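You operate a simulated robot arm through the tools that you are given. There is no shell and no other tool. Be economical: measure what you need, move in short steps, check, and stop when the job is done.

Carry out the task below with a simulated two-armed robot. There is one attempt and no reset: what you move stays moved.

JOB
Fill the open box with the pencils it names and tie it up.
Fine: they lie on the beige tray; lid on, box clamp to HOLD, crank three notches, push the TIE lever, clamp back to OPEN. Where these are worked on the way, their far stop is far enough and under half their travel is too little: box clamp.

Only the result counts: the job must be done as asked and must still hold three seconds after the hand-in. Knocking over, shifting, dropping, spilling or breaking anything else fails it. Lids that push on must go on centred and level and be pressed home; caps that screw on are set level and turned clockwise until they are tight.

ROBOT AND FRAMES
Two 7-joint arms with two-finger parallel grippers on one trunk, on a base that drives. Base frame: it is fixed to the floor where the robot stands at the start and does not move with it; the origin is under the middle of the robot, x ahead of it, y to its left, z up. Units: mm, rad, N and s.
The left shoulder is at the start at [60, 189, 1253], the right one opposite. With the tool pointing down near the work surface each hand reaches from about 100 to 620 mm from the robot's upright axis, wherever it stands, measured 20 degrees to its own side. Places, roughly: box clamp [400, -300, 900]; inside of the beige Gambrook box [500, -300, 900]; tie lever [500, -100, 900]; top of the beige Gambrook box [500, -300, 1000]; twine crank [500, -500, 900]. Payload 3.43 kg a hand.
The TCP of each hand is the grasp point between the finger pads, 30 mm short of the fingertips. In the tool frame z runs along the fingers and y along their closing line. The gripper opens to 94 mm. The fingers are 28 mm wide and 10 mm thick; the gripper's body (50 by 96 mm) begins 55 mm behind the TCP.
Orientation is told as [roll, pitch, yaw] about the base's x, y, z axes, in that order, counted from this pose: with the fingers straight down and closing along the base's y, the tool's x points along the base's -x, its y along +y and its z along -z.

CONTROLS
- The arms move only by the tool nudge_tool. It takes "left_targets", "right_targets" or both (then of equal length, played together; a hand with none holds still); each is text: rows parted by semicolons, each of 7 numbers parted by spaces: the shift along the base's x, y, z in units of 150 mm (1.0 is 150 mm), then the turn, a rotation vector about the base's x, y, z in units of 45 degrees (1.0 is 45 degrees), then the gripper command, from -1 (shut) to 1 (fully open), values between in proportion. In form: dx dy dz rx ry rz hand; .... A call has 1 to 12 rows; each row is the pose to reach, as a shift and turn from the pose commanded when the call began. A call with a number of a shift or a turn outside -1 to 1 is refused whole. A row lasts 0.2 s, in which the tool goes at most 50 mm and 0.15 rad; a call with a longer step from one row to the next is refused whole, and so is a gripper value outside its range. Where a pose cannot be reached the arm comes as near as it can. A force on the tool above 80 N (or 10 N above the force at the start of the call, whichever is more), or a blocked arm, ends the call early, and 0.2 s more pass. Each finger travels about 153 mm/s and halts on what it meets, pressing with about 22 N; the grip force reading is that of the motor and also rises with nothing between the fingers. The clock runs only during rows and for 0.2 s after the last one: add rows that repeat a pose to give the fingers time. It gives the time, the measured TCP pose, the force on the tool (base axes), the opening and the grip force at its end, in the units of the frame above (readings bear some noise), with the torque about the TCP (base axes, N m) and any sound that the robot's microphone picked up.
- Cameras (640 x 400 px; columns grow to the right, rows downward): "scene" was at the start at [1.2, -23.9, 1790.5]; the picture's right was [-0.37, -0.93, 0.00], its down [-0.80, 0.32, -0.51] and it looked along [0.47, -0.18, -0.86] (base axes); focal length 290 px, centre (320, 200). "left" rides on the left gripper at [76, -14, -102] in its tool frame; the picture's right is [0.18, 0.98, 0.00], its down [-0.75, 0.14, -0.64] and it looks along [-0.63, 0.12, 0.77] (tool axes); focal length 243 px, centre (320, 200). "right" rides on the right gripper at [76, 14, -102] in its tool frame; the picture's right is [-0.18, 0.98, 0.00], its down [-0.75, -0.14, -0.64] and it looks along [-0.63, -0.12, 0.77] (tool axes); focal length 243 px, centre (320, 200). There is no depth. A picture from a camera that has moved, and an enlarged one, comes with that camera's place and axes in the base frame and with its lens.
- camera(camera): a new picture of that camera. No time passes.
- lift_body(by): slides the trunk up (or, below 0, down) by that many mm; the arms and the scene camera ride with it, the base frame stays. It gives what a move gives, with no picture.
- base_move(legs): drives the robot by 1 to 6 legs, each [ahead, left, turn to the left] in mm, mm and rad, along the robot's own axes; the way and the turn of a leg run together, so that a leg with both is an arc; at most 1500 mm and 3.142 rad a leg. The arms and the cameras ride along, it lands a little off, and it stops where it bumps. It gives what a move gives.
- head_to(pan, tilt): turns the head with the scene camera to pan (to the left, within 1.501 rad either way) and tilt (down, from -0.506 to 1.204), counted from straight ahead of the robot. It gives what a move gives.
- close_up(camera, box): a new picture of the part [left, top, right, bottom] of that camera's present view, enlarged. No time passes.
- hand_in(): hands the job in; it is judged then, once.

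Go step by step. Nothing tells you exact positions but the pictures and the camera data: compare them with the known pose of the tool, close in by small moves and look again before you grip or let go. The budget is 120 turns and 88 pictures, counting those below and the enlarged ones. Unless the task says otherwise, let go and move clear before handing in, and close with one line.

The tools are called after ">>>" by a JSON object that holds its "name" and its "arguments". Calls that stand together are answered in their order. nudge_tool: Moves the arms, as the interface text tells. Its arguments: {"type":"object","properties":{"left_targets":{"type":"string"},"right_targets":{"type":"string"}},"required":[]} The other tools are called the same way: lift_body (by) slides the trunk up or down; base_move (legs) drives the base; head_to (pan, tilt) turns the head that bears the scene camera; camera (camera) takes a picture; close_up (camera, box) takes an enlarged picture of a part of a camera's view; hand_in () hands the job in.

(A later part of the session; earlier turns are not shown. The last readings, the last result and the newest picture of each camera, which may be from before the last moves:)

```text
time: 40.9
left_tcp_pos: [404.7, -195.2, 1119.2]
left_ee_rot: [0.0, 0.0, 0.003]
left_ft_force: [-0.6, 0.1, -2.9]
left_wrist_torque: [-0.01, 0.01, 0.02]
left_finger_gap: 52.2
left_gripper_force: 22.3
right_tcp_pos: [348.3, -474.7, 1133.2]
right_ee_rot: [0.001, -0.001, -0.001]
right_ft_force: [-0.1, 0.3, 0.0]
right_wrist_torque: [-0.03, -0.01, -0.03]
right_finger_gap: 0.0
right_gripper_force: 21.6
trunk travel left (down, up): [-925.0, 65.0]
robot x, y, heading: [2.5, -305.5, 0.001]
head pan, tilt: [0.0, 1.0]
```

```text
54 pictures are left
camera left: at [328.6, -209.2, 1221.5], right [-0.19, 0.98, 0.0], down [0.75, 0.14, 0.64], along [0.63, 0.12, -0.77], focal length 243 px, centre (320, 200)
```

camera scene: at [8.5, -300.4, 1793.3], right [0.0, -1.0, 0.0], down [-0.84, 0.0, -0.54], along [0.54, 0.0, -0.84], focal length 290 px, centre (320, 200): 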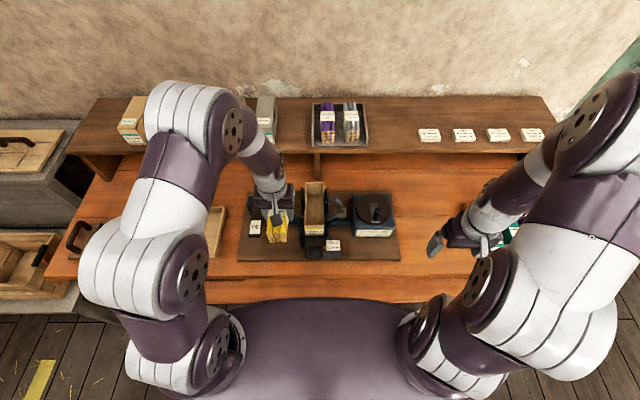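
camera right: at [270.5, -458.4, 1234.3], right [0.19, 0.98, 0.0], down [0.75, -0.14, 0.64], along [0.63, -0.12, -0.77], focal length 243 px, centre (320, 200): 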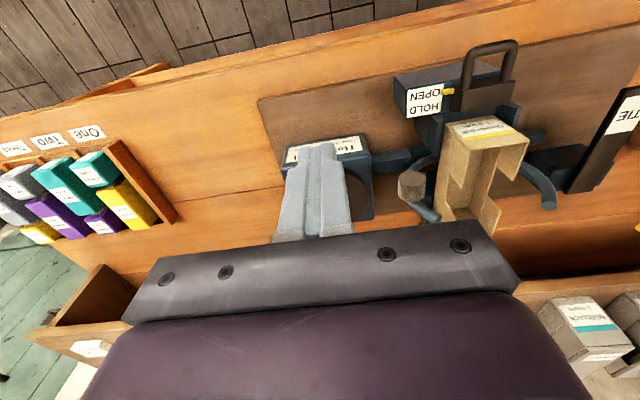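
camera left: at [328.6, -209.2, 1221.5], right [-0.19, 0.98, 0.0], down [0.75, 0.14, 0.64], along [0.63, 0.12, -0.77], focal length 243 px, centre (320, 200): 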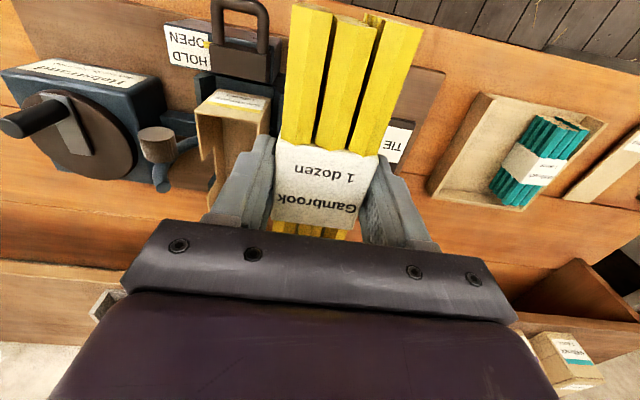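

I carry the bundle over the box, still above the rim.

>>> {"name": "nudge_tool", "arguments": {"left_targets": "0.1 -0.07 0 0 0 0 -1; 0.2 -0.15 0 0 0 0 -1; 0.3 -0.22 0 0 0 0 -1; 0.4 -0.3 0 0 0 0 -1; 0.5 -0.37 0 0 0 0 -1; 0.6 -0.45 0 0 0 0 -1; 0.7 -0.52 0 0 0 0 -1; 0.782 -0.58 0 0 0 0 -1; 0.782 -0.58 -0.1 0 0 0 -1; 0.782 -0.58 -0.22 0 0 0 -1; 0.782 -0.58 -0.3 0 0 0 -1; 0.782 -0.58 -0.3 0 0 0 -1"}}

>>> {"name": "camera", "arguments": {"camera": "left"}}

>>> {"name": "close_up", "arguments": {"camera": "scene", "box": [230, 130, 410, 260]}}

>>> {"name": "close_up", "arguments": {"camera": "right", "box": [360, 40, 600, 230]}}

```text
time: 43.5
left_tcp_pos: [521.2, -283.2, 1072.8]
left_ee_rot: [0.0, -0.001, 0.004]
left_ft_force: [-0.2, 0.0, -1.9]
left_wrist_torque: [0.01, 0.0, 0.0]
left_finger_gap: 52.3
left_gripper_force: 21.5
right_tcp_pos: [346.3, -475.6, 1132.7]
right_ee_rot: [-0.001, 0.0, 0.0]
right_ft_force: [-0.3, 0.5, 0.1]
right_wrist_torque: [-0.01, 0.02, -0.02]
right_finger_gap: 0.1
right_gripper_force: 21.8
trunk travel left (down, up): [-925.0, 65.0]
robot x, y, heading: [1.2, -301.4, 0.005]
head pan, tilt: [0.0, 1.0]
```

```text
53 pictures are left
camera left: at [445.1, -296.5, 1175.6], right [-0.19, 0.98, 0.0], down [0.75, 0.14, 0.64], along [0.63, 0.12, -0.77], focal length 243 px, centre (320, 200)
```

left: 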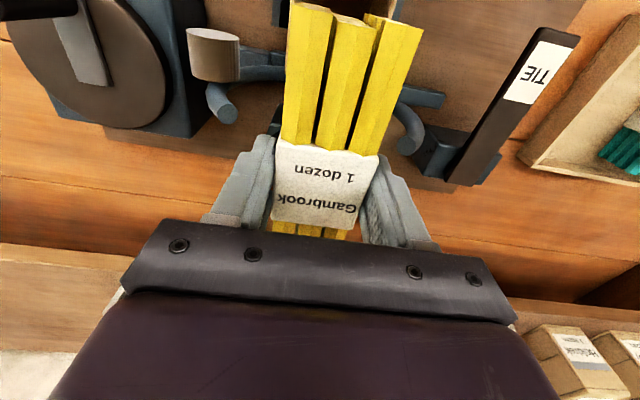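

```text
3.08 times, centred on (320, 195) of scene
camera zoom: at [8.9, -301.5, 1793.3], right [0.0, -1.0, 0.0], down [-0.84, 0.0, -0.54], along [0.54, 0.0, -0.84], focal length 892 px, centre (320, 215)
```

zoom: 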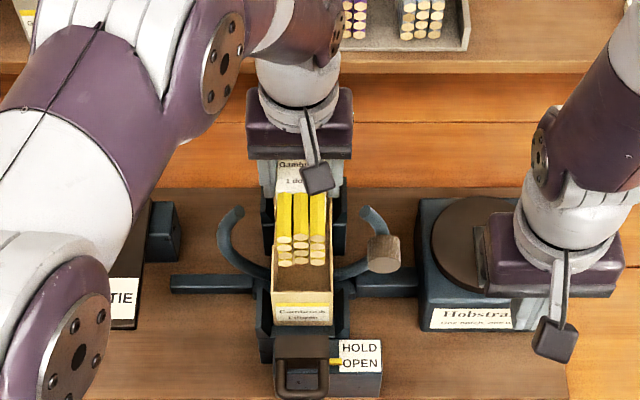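

```text
2.11 times, centred on (480, 135) of right
camera zoom: at [271.5, -460.4, 1234.6], right [0.18, 0.98, 0.0], down [0.75, -0.14, 0.64], along [0.63, -0.12, -0.77], focal length 511 px, centre (-17, 337)
```

zoom: 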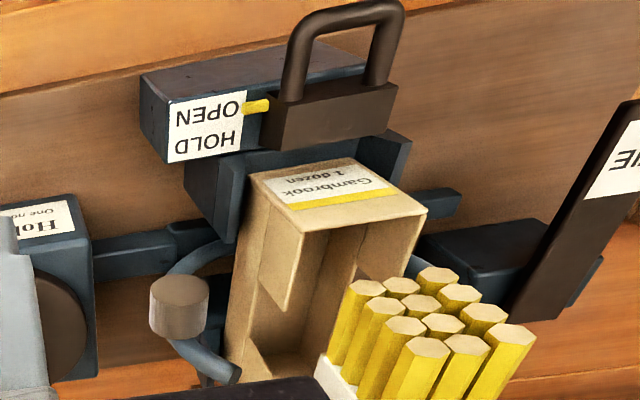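

The bundle is about 2 mm to the right of the box's centreline and about 4 mm too far ahead. I correct that and lower to just above the rim.

>>> {"name": "nudge_tool", "arguments": {"left_targets": "-0.012 0.006 0 0 0 0 -1; -0.023 0.012 -0.05 0 0 0 -1; -0.023 0.012 -0.12 0 0 0 -1; -0.023 0.012 -0.18 0 0 0 -1; -0.023 0.012 -0.22 0 0 0 -1; -0.023 0.012 -0.22 0 0 0 -1"}}

>>> {"name": "close_up", "arguments": {"camera": "scene", "box": [270, 160, 370, 240]}}

>>> {"name": "close_up", "arguments": {"camera": "right", "box": [400, 70, 600, 230]}}

```text
time: 44.9
left_tcp_pos: [518.3, -280.8, 1041.8]
left_ee_rot: [-0.002, 0.0, 0.003]
left_ft_force: [0.3, 0.2, -1.6]
left_wrist_torque: [0.02, 0.01, -0.01]
left_finger_gap: 52.0
left_gripper_force: 22.1
right_tcp_pos: [347.9, -474.3, 1132.5]
right_ee_rot: [0.0, 0.0, 0.0]
right_ft_force: [0.0, -0.1, 0.6]
right_wrist_torque: [0.01, -0.01, -0.01]
right_finger_gap: 0.0
right_gripper_force: 22.2
trunk travel left (down, up): [-925.0, 65.0]
robot x, y, heading: [0.7, -301.5, -0.001]
head pan, tilt: [0.0, 1.0]
```

```text
5.00 times, centred on (320, 200) of scene
camera zoom: at [9.2, -301.5, 1793.3], right [0.0, -1.0, 0.0], down [-0.84, 0.0, -0.54], along [0.54, 0.0, -0.84], focal length 1450 px, centre (320, 200)
```

zoom: 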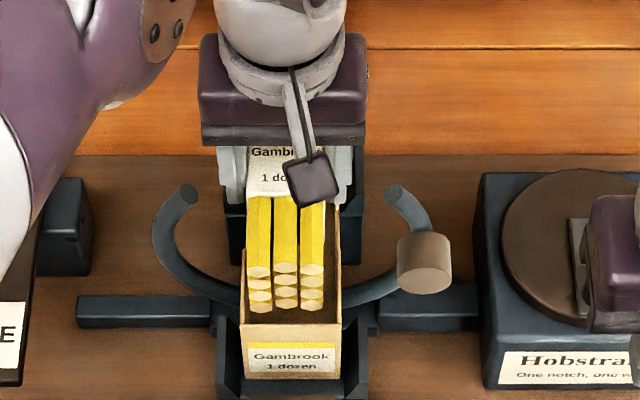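

```text
2.50 times, centred on (500, 150) of right
camera zoom: at [271.7, -460.5, 1234.5], right [0.18, 0.98, 0.0], down [0.75, -0.14, 0.64], along [0.63, -0.12, -0.77], focal length 606 px, centre (-130, 325)
```

zoom: 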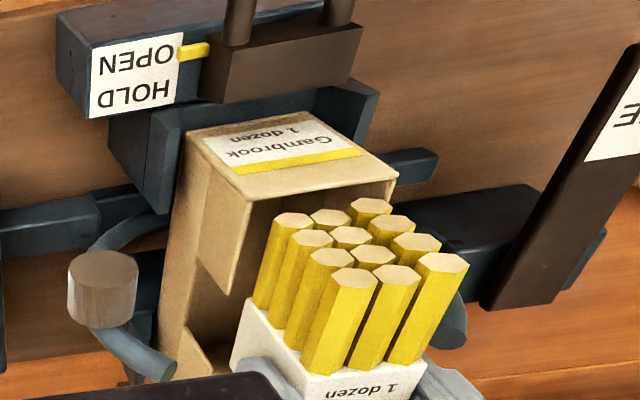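

It's now about 2 mm too far left. I correct and start the descent into the box in small steps.

>>> {"name": "nudge_tool", "arguments": {"left_targets": "-0.008 -0.012 0 0 0 0 -1; -0.008 -0.012 -0.03 0 0 0 -1; -0.008 -0.012 -0.07 0 0 0 -1; -0.008 -0.012 -0.11 0 0 0 -1; -0.008 -0.012 -0.15 0 0 0 -1; -0.008 -0.012 -0.18 0 0 0 -1; -0.008 -0.012 -0.18 0 0 0 -1"}}

>>> {"name": "close_up", "arguments": {"camera": "scene", "box": [270, 160, 370, 240]}}

```text
time: 46.5
left_tcp_pos: [517.1, -284.3, 1013.6]
left_ee_rot: [0.0, 0.001, 0.002]
left_ft_force: [-0.3, -0.6, -2.1]
left_wrist_torque: [0.01, 0.01, 0.02]
left_finger_gap: 52.0
left_gripper_force: 21.8
right_tcp_pos: [348.2, -476.0, 1132.8]
right_ee_rot: [0.001, 0.001, 0.0]
right_ft_force: [0.0, -1.3, 0.0]
right_wrist_torque: [0.0, 0.01, -0.02]
right_finger_gap: 0.1
right_gripper_force: 22.0
trunk travel left (down, up): [-925.0, 65.0]
robot x, y, heading: [2.4, -304.9, -0.0]
head pan, tilt: [0.0, 1.0]
```

```text
5.00 times, centred on (320, 200) of scene
camera zoom: at [9.1, -301.6, 1793.3], right [0.0, -1.0, 0.0], down [-0.84, 0.0, -0.54], along [0.54, 0.0, -0.84], focal length 1450 px, centre (320, 200)
```

zoom: 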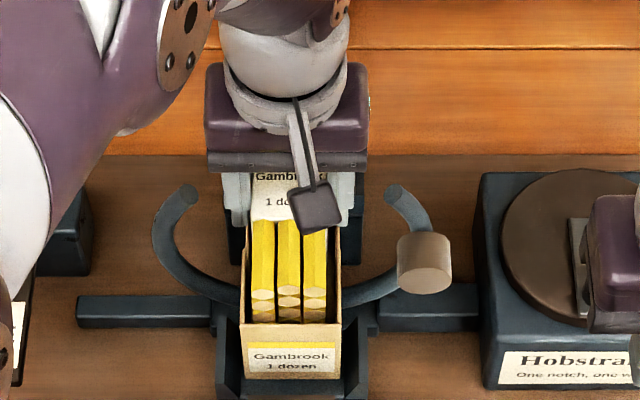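

The bundle enters cleanly with no side force. I continue down until it rests on the floor or the fingertips near the notch bottom.

>>> {"name": "nudge_tool", "arguments": {"left_targets": "0 0 -0.03 0 0 0 -1; 0 0 -0.06 0 0 0 -1; 0 0 -0.09 0 0 0 -1; 0 0 -0.12 0 0 0 -1; 0 0 -0.15 0 0 0 -1; 0 0 -0.18 0 0 0 -1; 0 0 -0.2 0 0 0 -1; 0 0 -0.22 0 0 0 -1; 0 0 -0.22 0 0 0 -1"}}

>>> {"name": "camera", "arguments": {"camera": "left"}}

>>> {"name": "close_up", "arguments": {"camera": "right", "box": [400, 70, 600, 230]}}

```text
time: 48.5
left_tcp_pos: [516.9, -283.1, 980.6]
left_ee_rot: [-0.001, -0.001, 0.003]
left_ft_force: [0.4, 0.5, -3.3]
left_wrist_torque: [-0.02, -0.02, 0.0]
left_finger_gap: 52.3
left_gripper_force: 22.0
right_tcp_pos: [348.2, -474.8, 1132.3]
right_ee_rot: [0.002, 0.0, 0.0]
right_ft_force: [0.5, 0.2, -0.1]
right_wrist_torque: [0.0, 0.01, 0.03]
right_finger_gap: 0.0
right_gripper_force: 21.9
trunk travel left (down, up): [-925.0, 65.0]
robot x, y, heading: [0.1, -299.3, -0.003]
head pan, tilt: [0.0, 1.0]
```

```text
47 pictures are left
camera left: at [441.7, -295.6, 1083.2], right [-0.19, 0.98, 0.0], down [0.75, 0.14, 0.64], along [0.63, 0.12, -0.77], focal length 243 px, centre (320, 200)
```

left: 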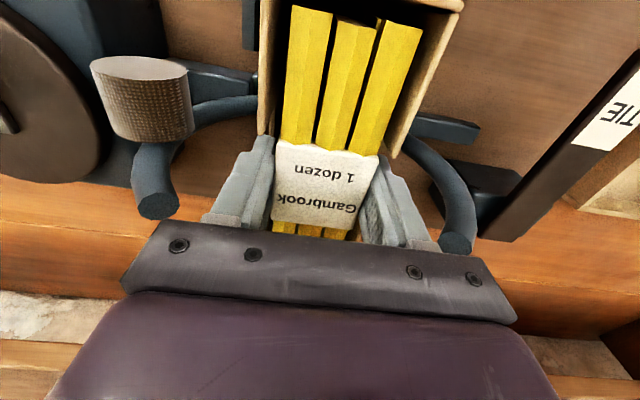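

```text
2.50 times, centred on (500, 150) of right
camera zoom: at [271.7, -460.5, 1234.5], right [0.18, 0.98, 0.0], down [0.75, -0.14, 0.64], along [0.63, -0.12, -0.77], focal length 606 px, centre (-130, 325)
```

zoom: 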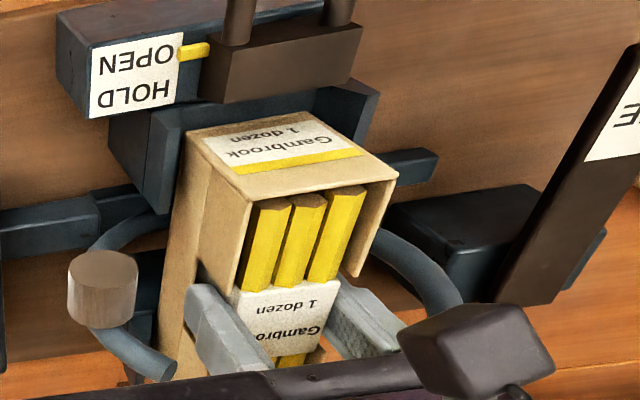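

The bundle sits in the box with its top near the rim, still carried by the hand. I ease down a few more mm.

>>> {"name": "nudge_tool", "arguments": {"left_targets": "0 0 -0.01 0 0 0 -1; 0 0 -0.02 0 0 0 -1; 0 0 -0.027 0 0 0 -1; 0 0 -0.027 0 0 0 -1"}}

```text
time: 49.5
left_tcp_pos: [517.3, -283.2, 977.2]
left_ee_rot: [0.0, 0.002, 0.005]
left_ft_force: [1.2, 1.3, 2.3]
left_wrist_torque: [0.09, -0.01, -0.01]
left_finger_gap: 52.3
left_gripper_force: 22.2
right_tcp_pos: [348.3, -474.9, 1132.8]
right_ee_rot: [0.0, -0.001, 0.001]
right_ft_force: [-0.1, 0.8, 0.9]
right_wrist_torque: [-0.01, 0.0, 0.02]
right_finger_gap: 0.1
right_gripper_force: 21.5
trunk travel left (down, up): [-925.0, 65.0]
robot x, y, heading: [0.7, -303.2, -0.0]
head pan, tilt: [0.0, 1.0]
```

Contact is felt, so the bundle is down. I open modestly and rise straight out.

>>> {"name": "nudge_tool", "arguments": {"left_targets": "0 0 0 0 0 0 0.2; 0 0 0 0 0 0 0.3; 0 0 0 0 0 0 0.3; 0 0 0.1 0 0 0 0.3; 0 0 0.25 0 0 0 0.3; 0 0 0.45 0 0 0 0.3; 0 0 0.7 0 0 0 0.3; 0 0 0.95 0 0 0 0.3"}}

>>> {"name": "nudge_tool", "arguments": {"left_targets": "-0.2 0.2 0 0 0 0 1; -0.4 0.4 0 0 0 0 1; -0.6 0.6 0 0 0 0 1; -0.75 0.7 0 0 0 0 1"}}

>>> {"name": "close_up", "arguments": {"camera": "scene", "box": [270, 160, 370, 240]}}

>>> {"name": "close_up", "arguments": {"camera": "right", "box": [400, 70, 600, 230]}}

```text
time: 51.3
left_tcp_pos: [515.9, -284.3, 1121.9]
left_ee_rot: [0.0, -0.002, 0.003]
left_ft_force: [-0.4, -0.6, 0.7]
left_wrist_torque: [0.0, 0.01, -0.04]
left_finger_gap: 61.1
left_gripper_force: 0.0
right_tcp_pos: [346.3, -474.4, 1133.1]
right_ee_rot: [0.0, 0.001, -0.001]
right_ft_force: [0.4, -0.2, 0.2]
right_wrist_torque: [0.03, 0.0, 0.02]
right_finger_gap: 0.5
right_gripper_force: 21.4
trunk travel left (down, up): [-925.0, 65.0]
robot x, y, heading: [-1.6, -303.6, -0.003]
head pan, tilt: [0.0, 1.0]
```

```text
time: 52.3
left_tcp_pos: [404.7, -177.3, 1120.3]
left_ee_rot: [0.0, 0.0, 0.004]
left_ft_force: [0.1, 0.2, -0.1]
left_wrist_torque: [-0.03, -0.04, 0.0]
left_finger_gap: 93.8
left_gripper_force: 0.1
right_tcp_pos: [346.8, -474.0, 1132.3]
right_ee_rot: [0.0, 0.001, -0.002]
right_ft_force: [-0.4, -0.2, 0.1]
right_wrist_torque: [0.0, 0.0, -0.03]
right_finger_gap: 0.0
right_gripper_force: 22.4
trunk travel left (down, up): [-925.0, 65.0]
robot x, y, heading: [0.7, -302.2, -0.001]
head pan, tilt: [0.0, 1.0]
```

```text
5.00 times, centred on (320, 200) of scene
camera zoom: at [7.6, -301.0, 1793.3], right [0.0, -1.0, 0.0], down [-0.84, 0.0, -0.54], along [0.54, 0.0, -0.84], focal length 1450 px, centre (320, 200)
```

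zoom: 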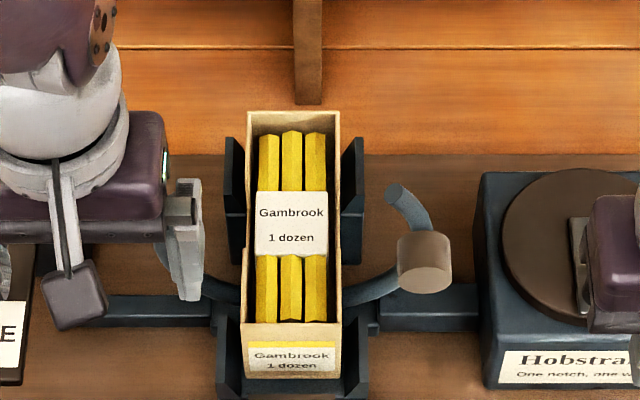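

```text
2.50 times, centred on (500, 150) of right
camera zoom: at [270.6, -460.1, 1234.8], right [0.18, 0.98, 0.0], down [0.75, -0.14, 0.64], along [0.63, -0.12, -0.77], focal length 606 px, centre (-130, 325)
```

zoom: 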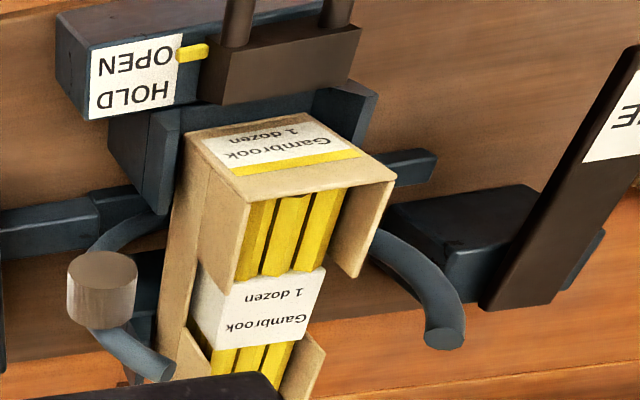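

The bundle lies properly inside, about 10 mm under the rim. Next is the lid: I drive left 450 mm to bring the left hand over it.

>>> {"name": "base_move", "arguments": {"legs": [[0, 150, 0], [0, 150, 0], [0, 150, 0]]}}

>>> {"name": "camera", "arguments": {"camera": "left"}}

```text
time: 55.7
left_tcp_pos: [404.9, 273.6, 1121.0]
left_ee_rot: [0.001, -0.002, 0.002]
left_ft_force: [0.1, -0.3, 0.6]
left_wrist_torque: [0.03, -0.01, 0.01]
left_finger_gap: 94.0
left_gripper_force: 0.0
right_tcp_pos: [347.7, -22.7, 1131.7]
right_ee_rot: [0.002, 0.0, -0.002]
right_ft_force: [0.2, -0.6, -0.3]
right_wrist_torque: [0.02, -0.01, 0.02]
right_finger_gap: 0.0
right_gripper_force: 22.7
trunk travel left (down, up): [-925.0, 65.0]
robot x, y, heading: [1.3, 153.5, -0.002]
head pan, tilt: [0.0, 1.0]
```

```text
43 pictures are left
camera left: at [330.0, 260.8, 1222.5], right [-0.19, 0.98, 0.0], down [0.75, 0.14, 0.64], along [0.63, 0.12, -0.77], focal length 243 px, centre (320, 200)
```

left: 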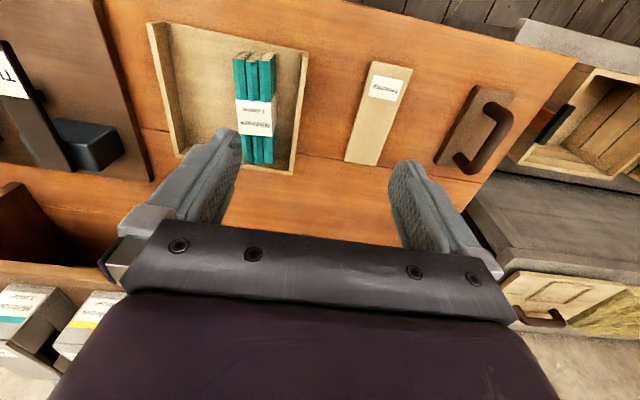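

>>> {"name": "close_up", "arguments": {"camera": "left", "box": [300, 40, 460, 180]}}

```text
2.86 times, centred on (380, 110) of left
camera zoom: at [330.0, 260.8, 1222.5], right [-0.19, 0.98, 0.0], down [0.75, 0.14, 0.64], along [0.63, 0.12, -0.77], focal length 693 px, centre (149, 457)
```

zoom: 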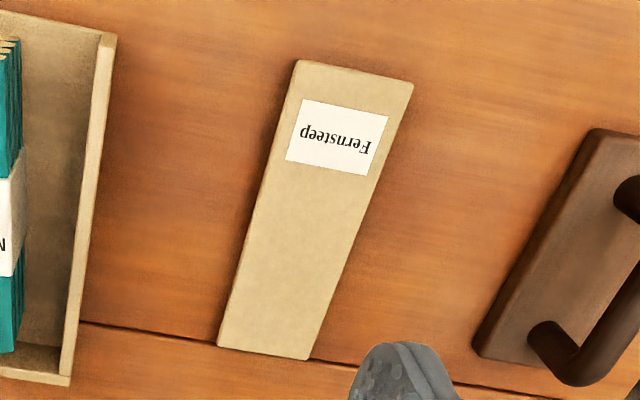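

The lid is a plate of about 59×161 mm, aligned with x, centred at about (464, 376). I move the hand over it and look from lower.

>>> {"name": "nudge_tool", "arguments": {"left_targets": "0.1 0.17 -0.1 0 0 0 1; 0.2 0.34 -0.25 0 0 0 1; 0.3 0.51 -0.45 0 0 0 1; 0.394 0.683 -0.65 0 0 0 1; 0.394 0.683 -0.85 0 0 0 1; 0.394 0.683 -1 0 0 0 1; 0.394 0.683 -1 0 0 0 1"}}

>>> {"name": "nudge_tool", "arguments": {"left_targets": "0 0 -0.2 0 0 0 1; 0 0 -0.4 0 0 0 1; 0 0 -0.5 0 0 0 0.8; 0 0 -0.5 0 0 0 0.8"}}

>>> {"name": "camera", "arguments": {"camera": "left"}}

```text
time: 57.3
left_tcp_pos: [464.9, 377.3, 968.0]
left_ee_rot: [-0.001, 0.0, 0.003]
left_ft_force: [-0.1, 0.8, 0.4]
left_wrist_torque: [0.01, -0.01, 0.05]
left_finger_gap: 94.0
left_gripper_force: 0.0
right_tcp_pos: [347.7, -20.7, 1131.8]
right_ee_rot: [0.0, -0.001, -0.001]
right_ft_force: [0.4, -0.1, -0.9]
right_wrist_torque: [-0.02, 0.03, 0.02]
right_finger_gap: 0.0
right_gripper_force: 21.7
trunk travel left (down, up): [-925.0, 65.0]
robot x, y, heading: [-2.8, 150.7, -0.002]
head pan, tilt: [0.0, 1.0]
```

```text
time: 58.3
left_tcp_pos: [464.7, 378.1, 895.0]
left_ee_rot: [0.0, 0.002, 0.001]
left_ft_force: [0.5, 0.3, 0.1]
left_wrist_torque: [0.03, -0.03, -0.01]
left_finger_gap: 84.8
left_gripper_force: 0.2
right_tcp_pos: [346.8, -20.5, 1132.8]
right_ee_rot: [0.0, 0.001, -0.004]
right_ft_force: [-0.2, 0.4, -0.2]
right_wrist_torque: [-0.03, -0.02, -0.02]
right_finger_gap: 0.0
right_gripper_force: 22.2
trunk travel left (down, up): [-925.0, 65.0]
robot x, y, heading: [4.5, 154.9, 0.001]
head pan, tilt: [0.0, 1.0]
```

```text
41 pictures are left
camera left: at [389.6, 365.2, 997.1], right [-0.19, 0.98, 0.0], down [0.75, 0.14, 0.64], along [0.63, 0.12, -0.77], focal length 243 px, centre (320, 200)
```

left: 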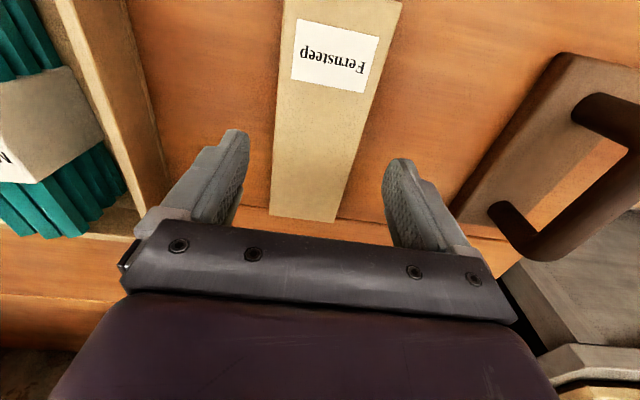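

Lid confirmed: 59 mm wide, centred under the hand. I descend to about 3 mm above the bench and close on its sides.

>>> {"name": "nudge_tool", "arguments": {"left_targets": "0 0 -0.12 0 0 0 0.8; 0 0 -0.2 0 0 0 0.8; 0 0 -0.245 0 0 0 0.8; 0 0 -0.245 0 0 0 0.8; 0 0 -0.245 0 0 0 0.5; 0 0 -0.245 0 0 0 -1; 0 0 -0.245 0 0 0 -1; 0 0 -0.245 0 0 0 -1; 0 0 -0.245 0 0 0 -1"}}

```text
time: 60.3
left_tcp_pos: [464.1, 378.2, 859.3]
left_ee_rot: [0.0, 0.0, 0.004]
left_ft_force: [0.2, 0.4, 2.0]
left_wrist_torque: [0.0, -0.02, 0.01]
left_finger_gap: 60.9
left_gripper_force: 22.0
right_tcp_pos: [346.6, -20.8, 1131.6]
right_ee_rot: [0.0, 0.0, 0.0]
right_ft_force: [0.1, -0.2, 0.2]
right_wrist_torque: [-0.01, 0.0, 0.0]
right_finger_gap: 0.3
right_gripper_force: 21.9
trunk travel left (down, up): [-925.0, 65.0]
robot x, y, heading: [-1.1, 154.1, -0.0]
head pan, tilt: [0.0, 1.0]
```

Gripped at 60.9 mm. I lift slowly and check.

>>> {"name": "nudge_tool", "arguments": {"left_targets": "0 0 0.01 0 0 0 -1; 0 0 0.03 0 0 0 -1; 0 0 0.06 0 0 0 -1; 0 0 0.1 0 0 0 -1; 0 0 0.18 0 0 0 -1; 0 0 0.28 0 0 0 -1; 0 0 0.4 0 0 0 -1; 0 0 0.52 0 0 0 -1; 0 0 0.65 0 0 0 -1; 0 0 0.8 0 0 0 -1; 0 0 0.92 0 0 0 -1; 0 0 1 0 0 0 -1"}}

>>> {"name": "camera", "arguments": {"camera": "left"}}

```text
time: 62.9
left_tcp_pos: [463.9, 378.8, 1007.8]
left_ee_rot: [0.001, 0.0, 0.002]
left_ft_force: [0.2, -0.1, -1.3]
left_wrist_torque: [0.0, -0.03, 0.05]
left_finger_gap: 60.8
left_gripper_force: 22.1
right_tcp_pos: [347.0, -20.4, 1132.3]
right_ee_rot: [0.0, -0.002, -0.002]
right_ft_force: [1.2, -0.6, 0.4]
right_wrist_torque: [0.02, -0.04, -0.02]
right_finger_gap: 0.1
right_gripper_force: 22.2
trunk travel left (down, up): [-925.0, 65.0]
robot x, y, heading: [4.9, 152.5, -0.004]
head pan, tilt: [0.0, 1.0]
```

```text
40 pictures are left
camera left: at [388.3, 366.2, 1110.3], right [-0.19, 0.98, 0.0], down [0.75, 0.14, 0.64], along [0.63, 0.12, -0.77], focal length 243 px, centre (320, 200)
```

left: 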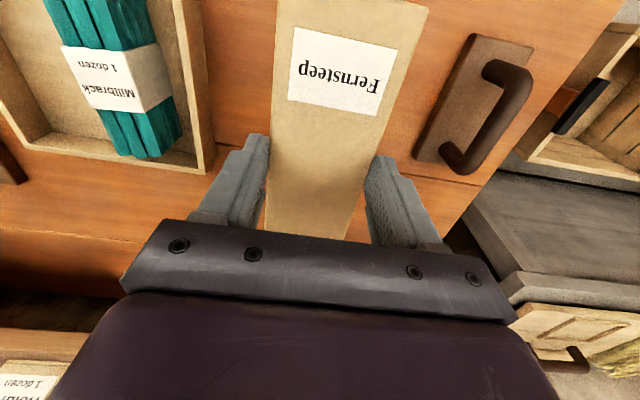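

Lid held level. I raise it and drive back to the box.

>>> {"name": "nudge_tool", "arguments": {"left_targets": "-0.03 0 0.08 0 0 0 -1; -0.08 -0.05 0.18 0 0 0 -1; -0.14 -0.12 0.3 0 0 0 -1; -0.2 -0.2 0.42 0 0 0 -1; -0.28 -0.3 0.54 0 0 0 -1; -0.35 -0.4 0.66 0 0 0 -1; -0.4 -0.5 0.74 0 0 0 -1; -0.4 -0.6 0.76 0 0 0 -1; -0.4 -0.67 0.76 0 0 0 -1; -0.4 -0.67 0.76 0 0 0 -1"}}

>>> {"name": "base_move", "arguments": {"legs": [[0, -150, 0], [0, -150, 0], [0, -150, 0]]}}

>>> {"name": "close_up", "arguments": {"camera": "scene", "box": [230, 140, 410, 260]}}

```text
time: 65.1
left_tcp_pos: [404.2, 277.2, 1121.4]
left_ee_rot: [-0.001, -0.001, 0.0]
left_ft_force: [-0.7, 0.7, -0.3]
left_wrist_torque: [-0.02, -0.02, 0.01]
left_finger_gap: 61.1
left_gripper_force: 21.7
right_tcp_pos: [347.6, -20.0, 1132.6]
right_ee_rot: [-0.001, 0.0, -0.001]
right_ft_force: [-0.5, -0.2, 0.5]
right_wrist_torque: [-0.01, -0.01, -0.02]
right_finger_gap: 0.2
right_gripper_force: 22.1
trunk travel left (down, up): [-925.0, 65.0]
robot x, y, heading: [-0.5, 155.7, -0.003]
head pan, tilt: [0.0, 1.0]
```

```text
time: 68.4
left_tcp_pos: [402.4, -171.0, 1121.7]
left_ee_rot: [-0.001, 0.002, -0.003]
left_ft_force: [-0.2, 0.6, 0.5]
left_wrist_torque: [0.04, -0.02, 0.0]
left_finger_gap: 60.9
left_gripper_force: 22.5
right_tcp_pos: [343.5, -468.1, 1131.9]
right_ee_rot: [-0.003, 0.0, -0.007]
right_ft_force: [-0.7, -0.2, 0.1]
right_wrist_torque: [-0.03, 0.03, 0.05]
right_finger_gap: 0.0
right_gripper_force: 22.0
trunk travel left (down, up): [-925.0, 65.0]
robot x, y, heading: [-3.8, -294.3, -0.009]
head pan, tilt: [0.0, 1.0]
```

```text
3.33 times, centred on (320, 200) of scene
camera zoom: at [7.3, -290.0, 1793.3], right [-0.01, -1.0, 0.0], down [-0.84, 0.01, -0.54], along [0.54, -0.01, -0.84], focal length 966 px, centre (320, 200)
```

zoom: 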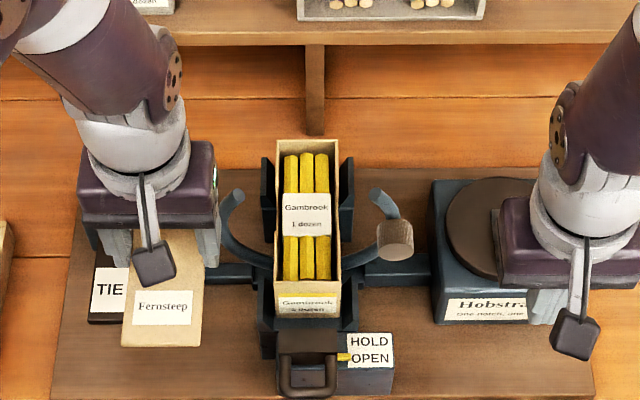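

I carry the lid over the box and compare outlines.

>>> {"name": "nudge_tool", "arguments": {"left_targets": "0.1 -0.1 0 0 0 0 -1; 0.2 -0.2 0 0 0 0 -1; 0.3 -0.3 0 0 0 0 -1; 0.4 -0.4 0 0 0 0 -1; 0.5 -0.5 0 0 0 0 -1; 0.6 -0.6 0 0 0 0 -1; 0.7 -0.7 0 0 0 0 -1; 0.797 -0.745 0 0 0 0.004 -1; 0.797 -0.745 -0.13 0 0 0.004 -1; 0.797 -0.745 -0.28 0 0 0.004 -1; 0.797 -0.745 -0.41 0 0 0.004 -1; 0.797 -0.745 -0.41 0 0 0.004 -1"}}

>>> {"name": "close_up", "arguments": {"camera": "scene", "box": [270, 160, 370, 240]}}

>>> {"name": "close_up", "arguments": {"camera": "right", "box": [380, 50, 600, 230]}}

```text
time: 71.0
left_tcp_pos: [521.8, -284.5, 1059.6]
left_ee_rot: [-0.001, 0.0, -0.001]
left_ft_force: [-1.1, 0.6, -0.3]
left_wrist_torque: [0.0, 0.02, 0.01]
left_finger_gap: 61.0
left_gripper_force: 21.9
right_tcp_pos: [344.1, -469.1, 1132.6]
right_ee_rot: [0.0, 0.0, -0.006]
right_ft_force: [0.0, 0.2, 0.1]
right_wrist_torque: [0.01, 0.02, -0.02]
right_finger_gap: 0.2
right_gripper_force: 22.0
trunk travel left (down, up): [-925.0, 65.0]
robot x, y, heading: [-1.2, -293.9, -0.008]
head pan, tilt: [0.0, 1.0]
```

```text
5.00 times, centred on (320, 200) of scene
camera zoom: at [7.0, -293.1, 1793.3], right [-0.01, -1.0, 0.0], down [-0.84, 0.01, -0.54], along [0.54, 0.0, -0.84], focal length 1450 px, centre (320, 200)
```

zoom: 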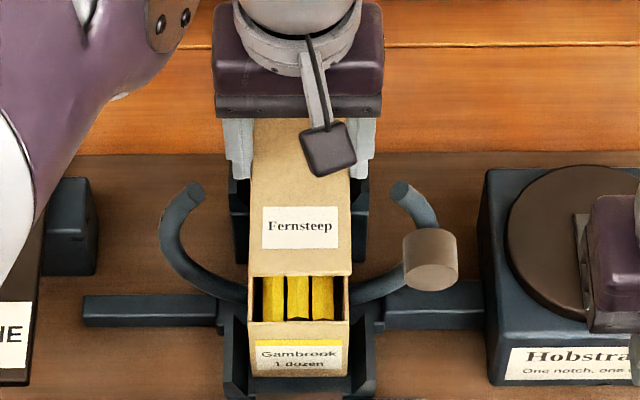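

```text
2.22 times, centred on (490, 140) of right
camera zoom: at [268.3, -454.2, 1234.6], right [0.19, 0.98, 0.0], down [0.75, -0.15, 0.64], along [0.63, -0.12, -0.77], focal length 539 px, centre (-58, 333)
```

zoom: 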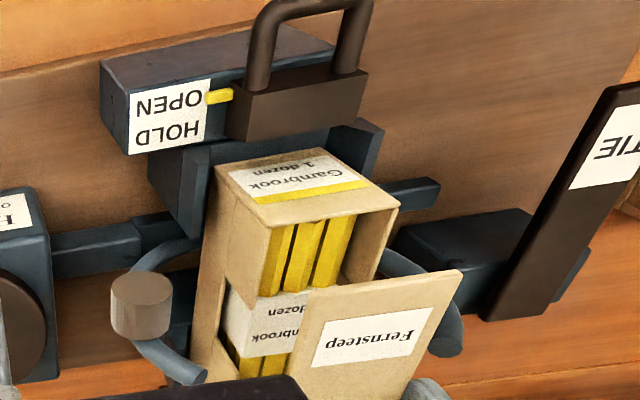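

The lid is nearly aligned: about 1 mm toward −y and a few mm too far forward. I correct, lower to just above the rim, and move the right hand back and up for a side view of both ends.

>>> {"name": "nudge_tool", "arguments": {"left_targets": "-0.012 0.003 -0.02 0 0 0 -1; -0.023 0.007 -0.06 0 0 0 -1; -0.023 0.007 -0.12 0 0 0 -1; -0.023 0.007 -0.18 0 0 0 -1; -0.023 0.007 -0.23 0 0 0 -1; -0.023 0.007 -0.23 0 0 0 -1", "right_targets": "-0.05 -0.07 0.15 0 0 0 -1; -0.1 -0.15 0.3 0 0 0 -1; -0.2 -0.25 0.45 0 0 0 -1; -0.25 -0.3 0.6 0 0 0 -1; -0.25 -0.3 0.65 0 0 0 -1; -0.25 -0.3 0.65 0 0 0 -1"}}

>>> {"name": "close_up", "arguments": {"camera": "scene", "box": [270, 160, 370, 240]}}

>>> {"name": "close_up", "arguments": {"camera": "right", "box": [370, 80, 570, 240]}}

```text
time: 72.4
left_tcp_pos: [519.7, -283.5, 1026.6]
left_ee_rot: [0.001, 0.001, -0.001]
left_ft_force: [-0.2, -0.1, -0.5]
left_wrist_torque: [0.03, 0.0, 0.03]
left_finger_gap: 61.1
left_gripper_force: 22.0
right_tcp_pos: [305.5, -514.7, 1231.6]
right_ee_rot: [0.001, -0.001, -0.007]
right_ft_force: [-0.3, 0.4, -0.1]
right_wrist_torque: [-0.02, 0.02, 0.0]
right_finger_gap: 0.2
right_gripper_force: 22.1
trunk travel left (down, up): [-925.0, 65.0]
robot x, y, heading: [-1.6, -291.9, -0.01]
head pan, tilt: [0.0, 1.0]
```

```text
5.00 times, centred on (320, 200) of scene
camera zoom: at [7.6, -293.3, 1793.3], right [-0.01, -1.0, 0.0], down [-0.84, 0.01, -0.54], along [0.54, 0.0, -0.84], focal length 1450 px, centre (320, 200)
```

zoom: 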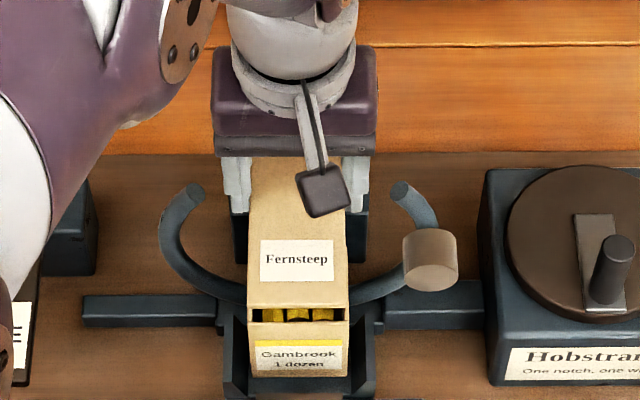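

```text
2.50 times, centred on (470, 160) of right
camera zoom: at [229.8, -498.9, 1333.1], right [0.19, 0.98, 0.0], down [0.75, -0.15, 0.64], along [0.63, -0.12, -0.77], focal length 606 px, centre (-55, 300)
```

zoom: 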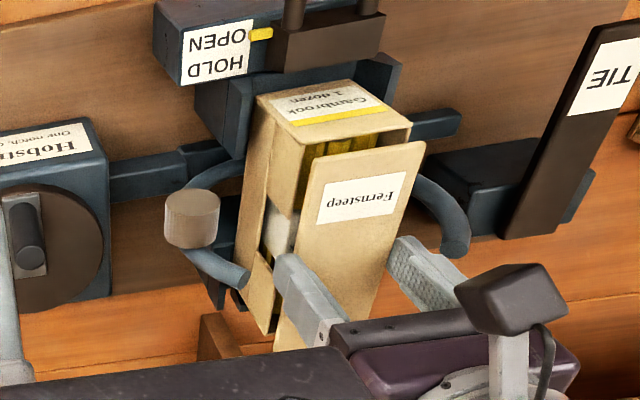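

Edges now agree within about 1 mm. I make the last small correction and lower slowly until contact.

>>> {"name": "nudge_tool", "arguments": {"left_targets": "0.003 -0.005 -0.02 0 0 0 -1; 0.003 -0.005 -0.04 0 0 0 -1; 0.003 -0.005 -0.06 0 0 0 -1; 0.003 -0.005 -0.07 0 0 0 -1; 0.003 -0.005 -0.08 0 0 0 -1; 0.003 -0.005 -0.08 0 0 0 -1"}}

>>> {"name": "close_up", "arguments": {"camera": "scene", "box": [270, 160, 370, 240]}}

```text
time: 73.8
left_tcp_pos: [518.0, -283.7, 1013.8]
left_ee_rot: [0.0, -0.002, -0.003]
left_ft_force: [-2.4, 1.0, 6.7]
left_wrist_torque: [-0.04, 0.32, 0.03]
left_finger_gap: 61.2
left_gripper_force: 22.0
right_tcp_pos: [304.1, -514.7, 1230.4]
right_ee_rot: [-0.001, -0.002, -0.007]
right_ft_force: [-0.9, -0.6, 0.5]
right_wrist_torque: [-0.01, 0.03, -0.03]
right_finger_gap: 0.0
right_gripper_force: 22.2
trunk travel left (down, up): [-925.0, 65.0]
robot x, y, heading: [-2.8, -297.1, -0.01]
head pan, tilt: [0.0, 1.0]
```

```text
5.00 times, centred on (320, 200) of scene
camera zoom: at [5.6, -293.1, 1793.4], right [-0.01, -1.0, 0.0], down [-0.84, 0.01, -0.54], along [0.54, 0.0, -0.84], focal length 1450 px, centre (320, 200)
```

zoom: 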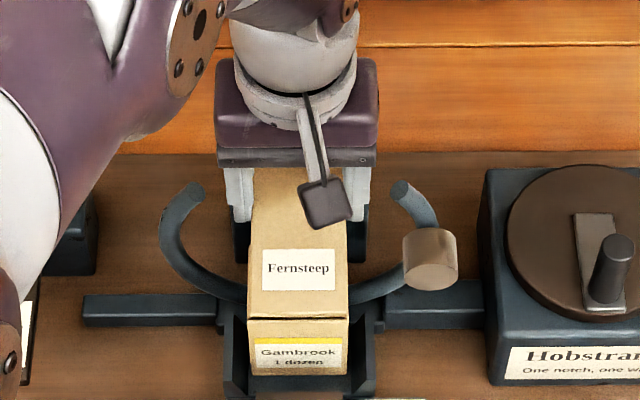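

Contact at TCP z≈1014 with 6.7 N, and a slight push toward −x. I look very closely at the seam.

>>> {"name": "close_up", "arguments": {"camera": "scene", "box": [295, 190, 345, 240]}}

>>> {"name": "close_up", "arguments": {"camera": "right", "box": [420, 100, 530, 220]}}

```text
8.00 times, centred on (320, 215) of scene
camera zoom: at [5.6, -293.1, 1793.4], right [-0.01, -1.0, 0.0], down [-0.84, 0.01, -0.54], along [0.54, 0.0, -0.84], focal length 2320 px, centre (320, 80)
```

zoom: 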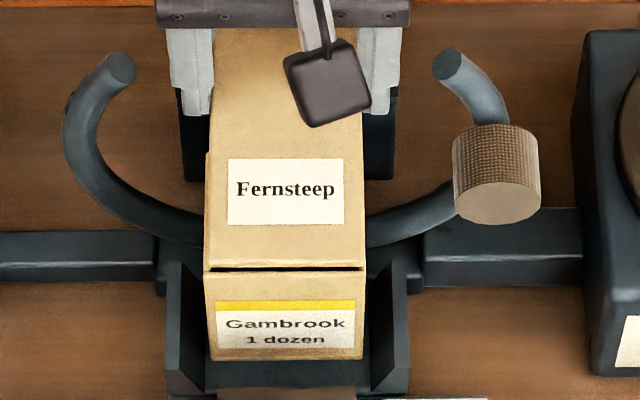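

```text
3.33 times, centred on (475, 160) of right
camera zoom: at [228.4, -498.7, 1333.3], right [0.19, 0.98, 0.0], down [0.75, -0.15, 0.64], along [0.63, -0.12, -0.77], focal length 809 px, centre (-197, 333)
```

zoom: 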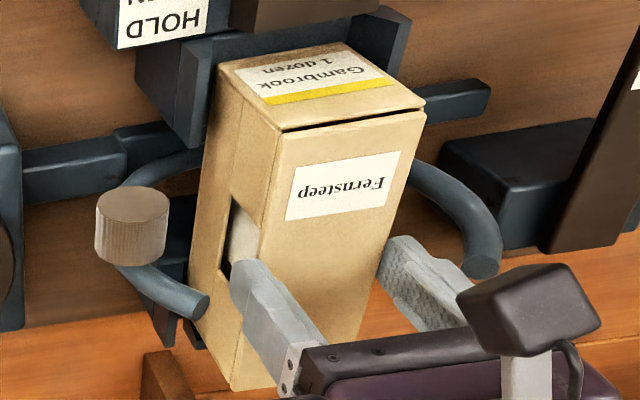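

The outlines match; only a small seam gap remains. I push down gently a couple of mm while still holding the lid.

>>> {"name": "nudge_tool", "arguments": {"left_targets": "-0.004 0 -0.01 0 0 0 -1; -0.004 0 -0.02 0 0 0 -1; -0.004 0 -0.03 0 0 0 -1; -0.004 0 -0.03 0 0 0 -1"}}

>>> {"name": "close_up", "arguments": {"camera": "scene", "box": [295, 190, 345, 240]}}

```text
time: 74.8
left_tcp_pos: [517.5, -283.9, 1011.0]
left_ee_rot: [0.002, -0.003, -0.002]
left_ft_force: [2.9, -1.8, 22.2]
left_wrist_torque: [-0.09, -0.1, -0.01]
left_finger_gap: 61.2
left_gripper_force: 22.3
right_tcp_pos: [303.5, -515.8, 1231.6]
right_ee_rot: [0.001, -0.003, -0.008]
right_ft_force: [0.0, -0.9, -0.2]
right_wrist_torque: [-0.01, 0.02, -0.01]
right_finger_gap: 0.2
right_gripper_force: 22.3
trunk travel left (down, up): [-925.0, 65.0]
robot x, y, heading: [-1.7, -294.1, -0.011]
head pan, tilt: [0.0, 1.0]
```

```text
8.00 times, centred on (320, 215) of scene
camera zoom: at [4.5, -293.6, 1793.4], right [-0.01, -1.0, 0.0], down [-0.84, 0.01, -0.54], along [0.54, 0.0, -0.84], focal length 2320 px, centre (320, 80)
```

zoom: 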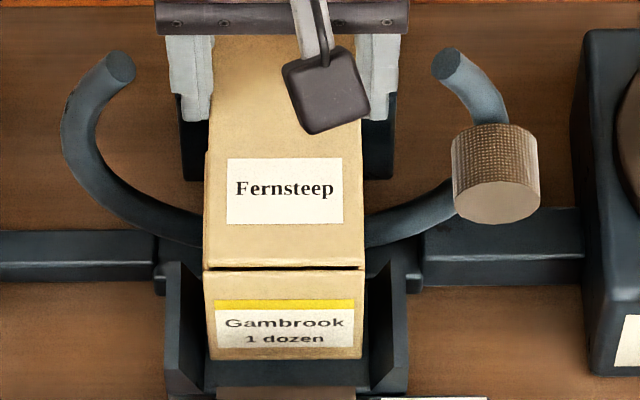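

The seam is closing. I release, rise, close the fingers and press the lid home from the centre.

>>> {"name": "nudge_tool", "arguments": {"left_targets": "0 0 0.005 0 0 0 0.4; 0 0 0.005 0 0 0 0.6; 0 0 0.005 0 0 0 0.6; 0 0 0.15 0 0 0 0.6; 0 0 0.35 0 0 0 0.6; 0.02 0 0.4 0 0 0 -1; 0.02 0 0.4 0 0 0 -1; 0.02 0 0.4 0 0 0 -1"}}

>>> {"name": "close_up", "arguments": {"camera": "right", "box": [420, 100, 530, 220]}}

```text
time: 76.6
left_tcp_pos: [522.2, -283.7, 1070.0]
left_ee_rot: [-0.001, -0.002, -0.002]
left_ft_force: [-0.6, -0.4, -1.0]
left_wrist_torque: [0.05, 0.04, 0.01]
left_finger_gap: 0.2
left_gripper_force: 21.5
right_tcp_pos: [304.1, -513.9, 1231.2]
right_ee_rot: [0.0, 0.001, -0.008]
right_ft_force: [0.1, -0.7, 0.0]
right_wrist_torque: [0.01, -0.05, -0.01]
right_finger_gap: 0.0
right_gripper_force: 22.5
trunk travel left (down, up): [-925.0, 65.0]
robot x, y, heading: [-1.7, -296.7, -0.009]
head pan, tilt: [0.0, 1.0]
```

```text
3.33 times, centred on (475, 160) of right
camera zoom: at [229.0, -498.8, 1333.1], right [0.19, 0.98, 0.0], down [0.75, -0.15, 0.64], along [0.63, -0.12, -0.77], focal length 809 px, centre (-197, 333)
```

zoom: 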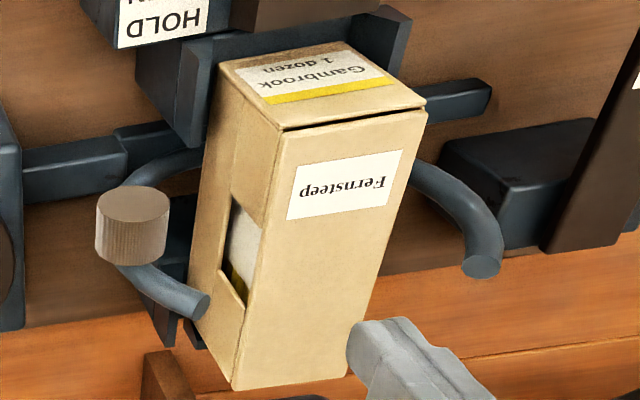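

The lid sits aligned on the box. I press at its centre.

>>> {"name": "nudge_tool", "arguments": {"left_targets": "-0.005 0.003 -0.15 0 0 0 -1; -0.005 0.003 -0.3 0 0 0 -1; -0.005 0.003 -0.34 0 0 0 -1; -0.005 0.003 -0.37 0 0 0 -1; -0.005 0.003 -0.39 0 0 0 -1; -0.005 0.003 -0.41 0 0 0 -1; -0.005 0.003 -0.43 0 0 0 -1; -0.005 0.003 -0.43 0 0 0 -1"}}

>>> {"name": "close_up", "arguments": {"camera": "scene", "box": [295, 190, 345, 240]}}

```text
time: 77.9
left_tcp_pos: [524.0, -283.5, 1021.5]
left_ee_rot: [-0.008, -0.026, 0.0]
left_ft_force: [-19.2, 9.6, 45.1]
left_wrist_torque: [0.29, 1.17, -0.08]
left_finger_gap: 0.1
left_gripper_force: 21.6
right_tcp_pos: [297.9, -513.5, 1233.3]
right_ee_rot: [0.0, -0.005, -0.006]
right_ft_force: [0.7, -0.5, 0.7]
right_wrist_torque: [-0.01, 0.02, -0.05]
right_finger_gap: 0.2
right_gripper_force: 21.6
trunk travel left (down, up): [-925.0, 65.0]
robot x, y, heading: [2.5, -293.3, -0.006]
head pan, tilt: [0.0, 1.0]
stopped in row 6 (left hand): the force on the tool passed its limit at 84 N (the readings are from after the stop); the commanded pose is now the measured one
```

```text
8.00 times, centred on (320, 215) of scene
camera zoom: at [-3.0, -292.0, 1793.3], right [-0.01, -1.0, 0.0], down [-0.84, 0.01, -0.55], along [0.55, 0.0, -0.84], focal length 2320 px, centre (320, 80)
```

zoom: 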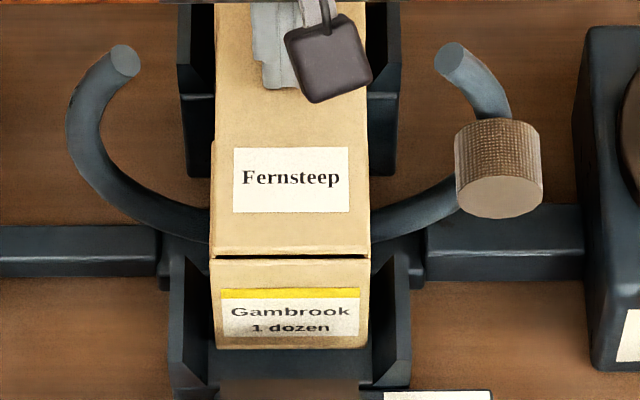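

I pressed to 84 N; the hand stopped on the lid top. I back off and inspect the seam.

>>> {"name": "nudge_tool", "arguments": {"left_targets": "0 0 0.1 0 0 0 -1; 0 0 0.3 0 0 0 -1; 0 0 0.5 0 0 0 -1; 0 0.25 0.7 0 0 0 -1; 0 0.5 0.7 0 0 0 -1; 0 0.75 0.7 0 0 0 -1"}}

>>> {"name": "close_up", "arguments": {"camera": "scene", "box": [300, 170, 350, 235]}}

>>> {"name": "close_up", "arguments": {"camera": "right", "box": [420, 100, 530, 220]}}

```text
time: 79.3
left_tcp_pos: [526.1, -170.8, 1120.6]
left_ee_rot: [-0.006, -0.016, 0.001]
left_ft_force: [-0.8, 0.0, -1.1]
left_wrist_torque: [-0.02, 0.01, 0.01]
left_finger_gap: 0.0
left_gripper_force: 21.5
right_tcp_pos: [305.2, -512.9, 1231.9]
right_ee_rot: [0.0, -0.001, -0.008]
right_ft_force: [0.2, 1.0, -0.6]
right_wrist_torque: [-0.01, 0.02, 0.01]
right_finger_gap: 0.2
right_gripper_force: 22.5
trunk travel left (down, up): [-925.0, 65.0]
robot x, y, heading: [-1.6, -292.9, -0.007]
head pan, tilt: [0.0, 1.0]
```

```text
6.15 times, centred on (325, 202) of scene
camera zoom: at [6.7, -291.8, 1793.3], right [-0.01, -1.0, 0.0], down [-0.84, 0.01, -0.54], along [0.54, 0.0, -0.84], focal length 1784 px, centre (289, 185)
```

zoom: 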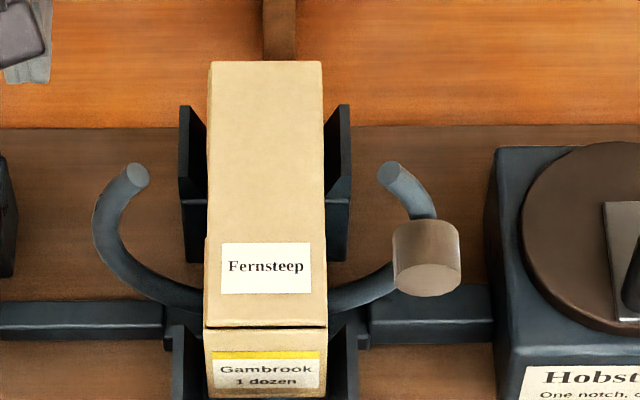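

```text
3.33 times, centred on (475, 160) of right
camera zoom: at [229.3, -497.7, 1333.2], right [0.19, 0.98, 0.0], down [0.75, -0.15, 0.64], along [0.63, -0.12, -0.77], focal length 809 px, centre (-197, 333)
```

zoom: 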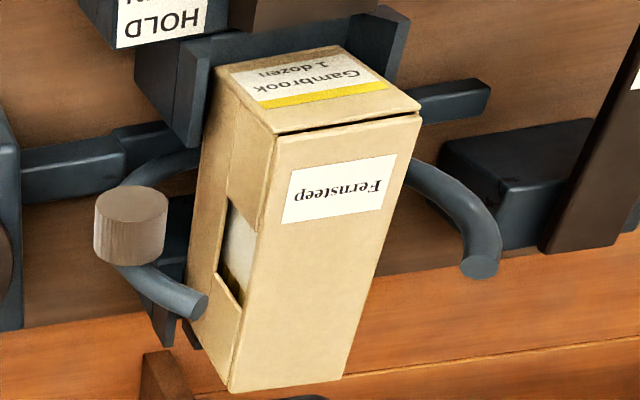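

>>> {"name": "close_up", "arguments": {"camera": "scene", "box": [310, 214, 332, 236]}}

>>> {"name": "close_up", "arguments": {"camera": "right", "box": [450, 110, 500, 160]}}

```text
16.00 times, centred on (321, 225) of scene
camera zoom: at [6.7, -291.8, 1793.3], right [-0.01, -1.0, 0.0], down [-0.84, 0.01, -0.54], along [0.54, 0.0, -0.84], focal length 4639 px, centre (304, -200)
```

zoom: 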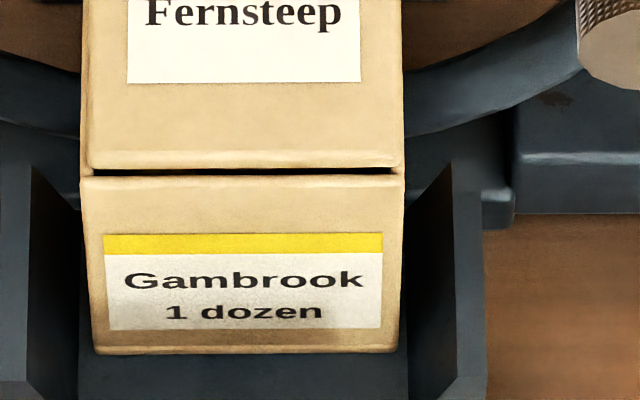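

```text
8.00 times, centred on (475, 135) of right
camera zoom: at [229.3, -497.7, 1333.2], right [0.19, 0.98, 0.0], down [0.75, -0.15, 0.64], along [0.63, -0.12, -0.77], focal length 1941 px, centre (-920, 720)
```

zoom: 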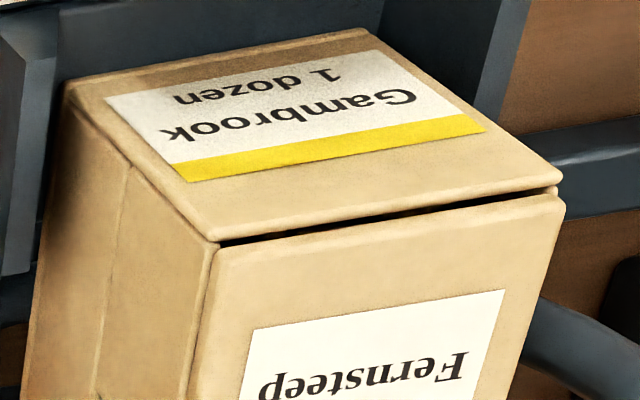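

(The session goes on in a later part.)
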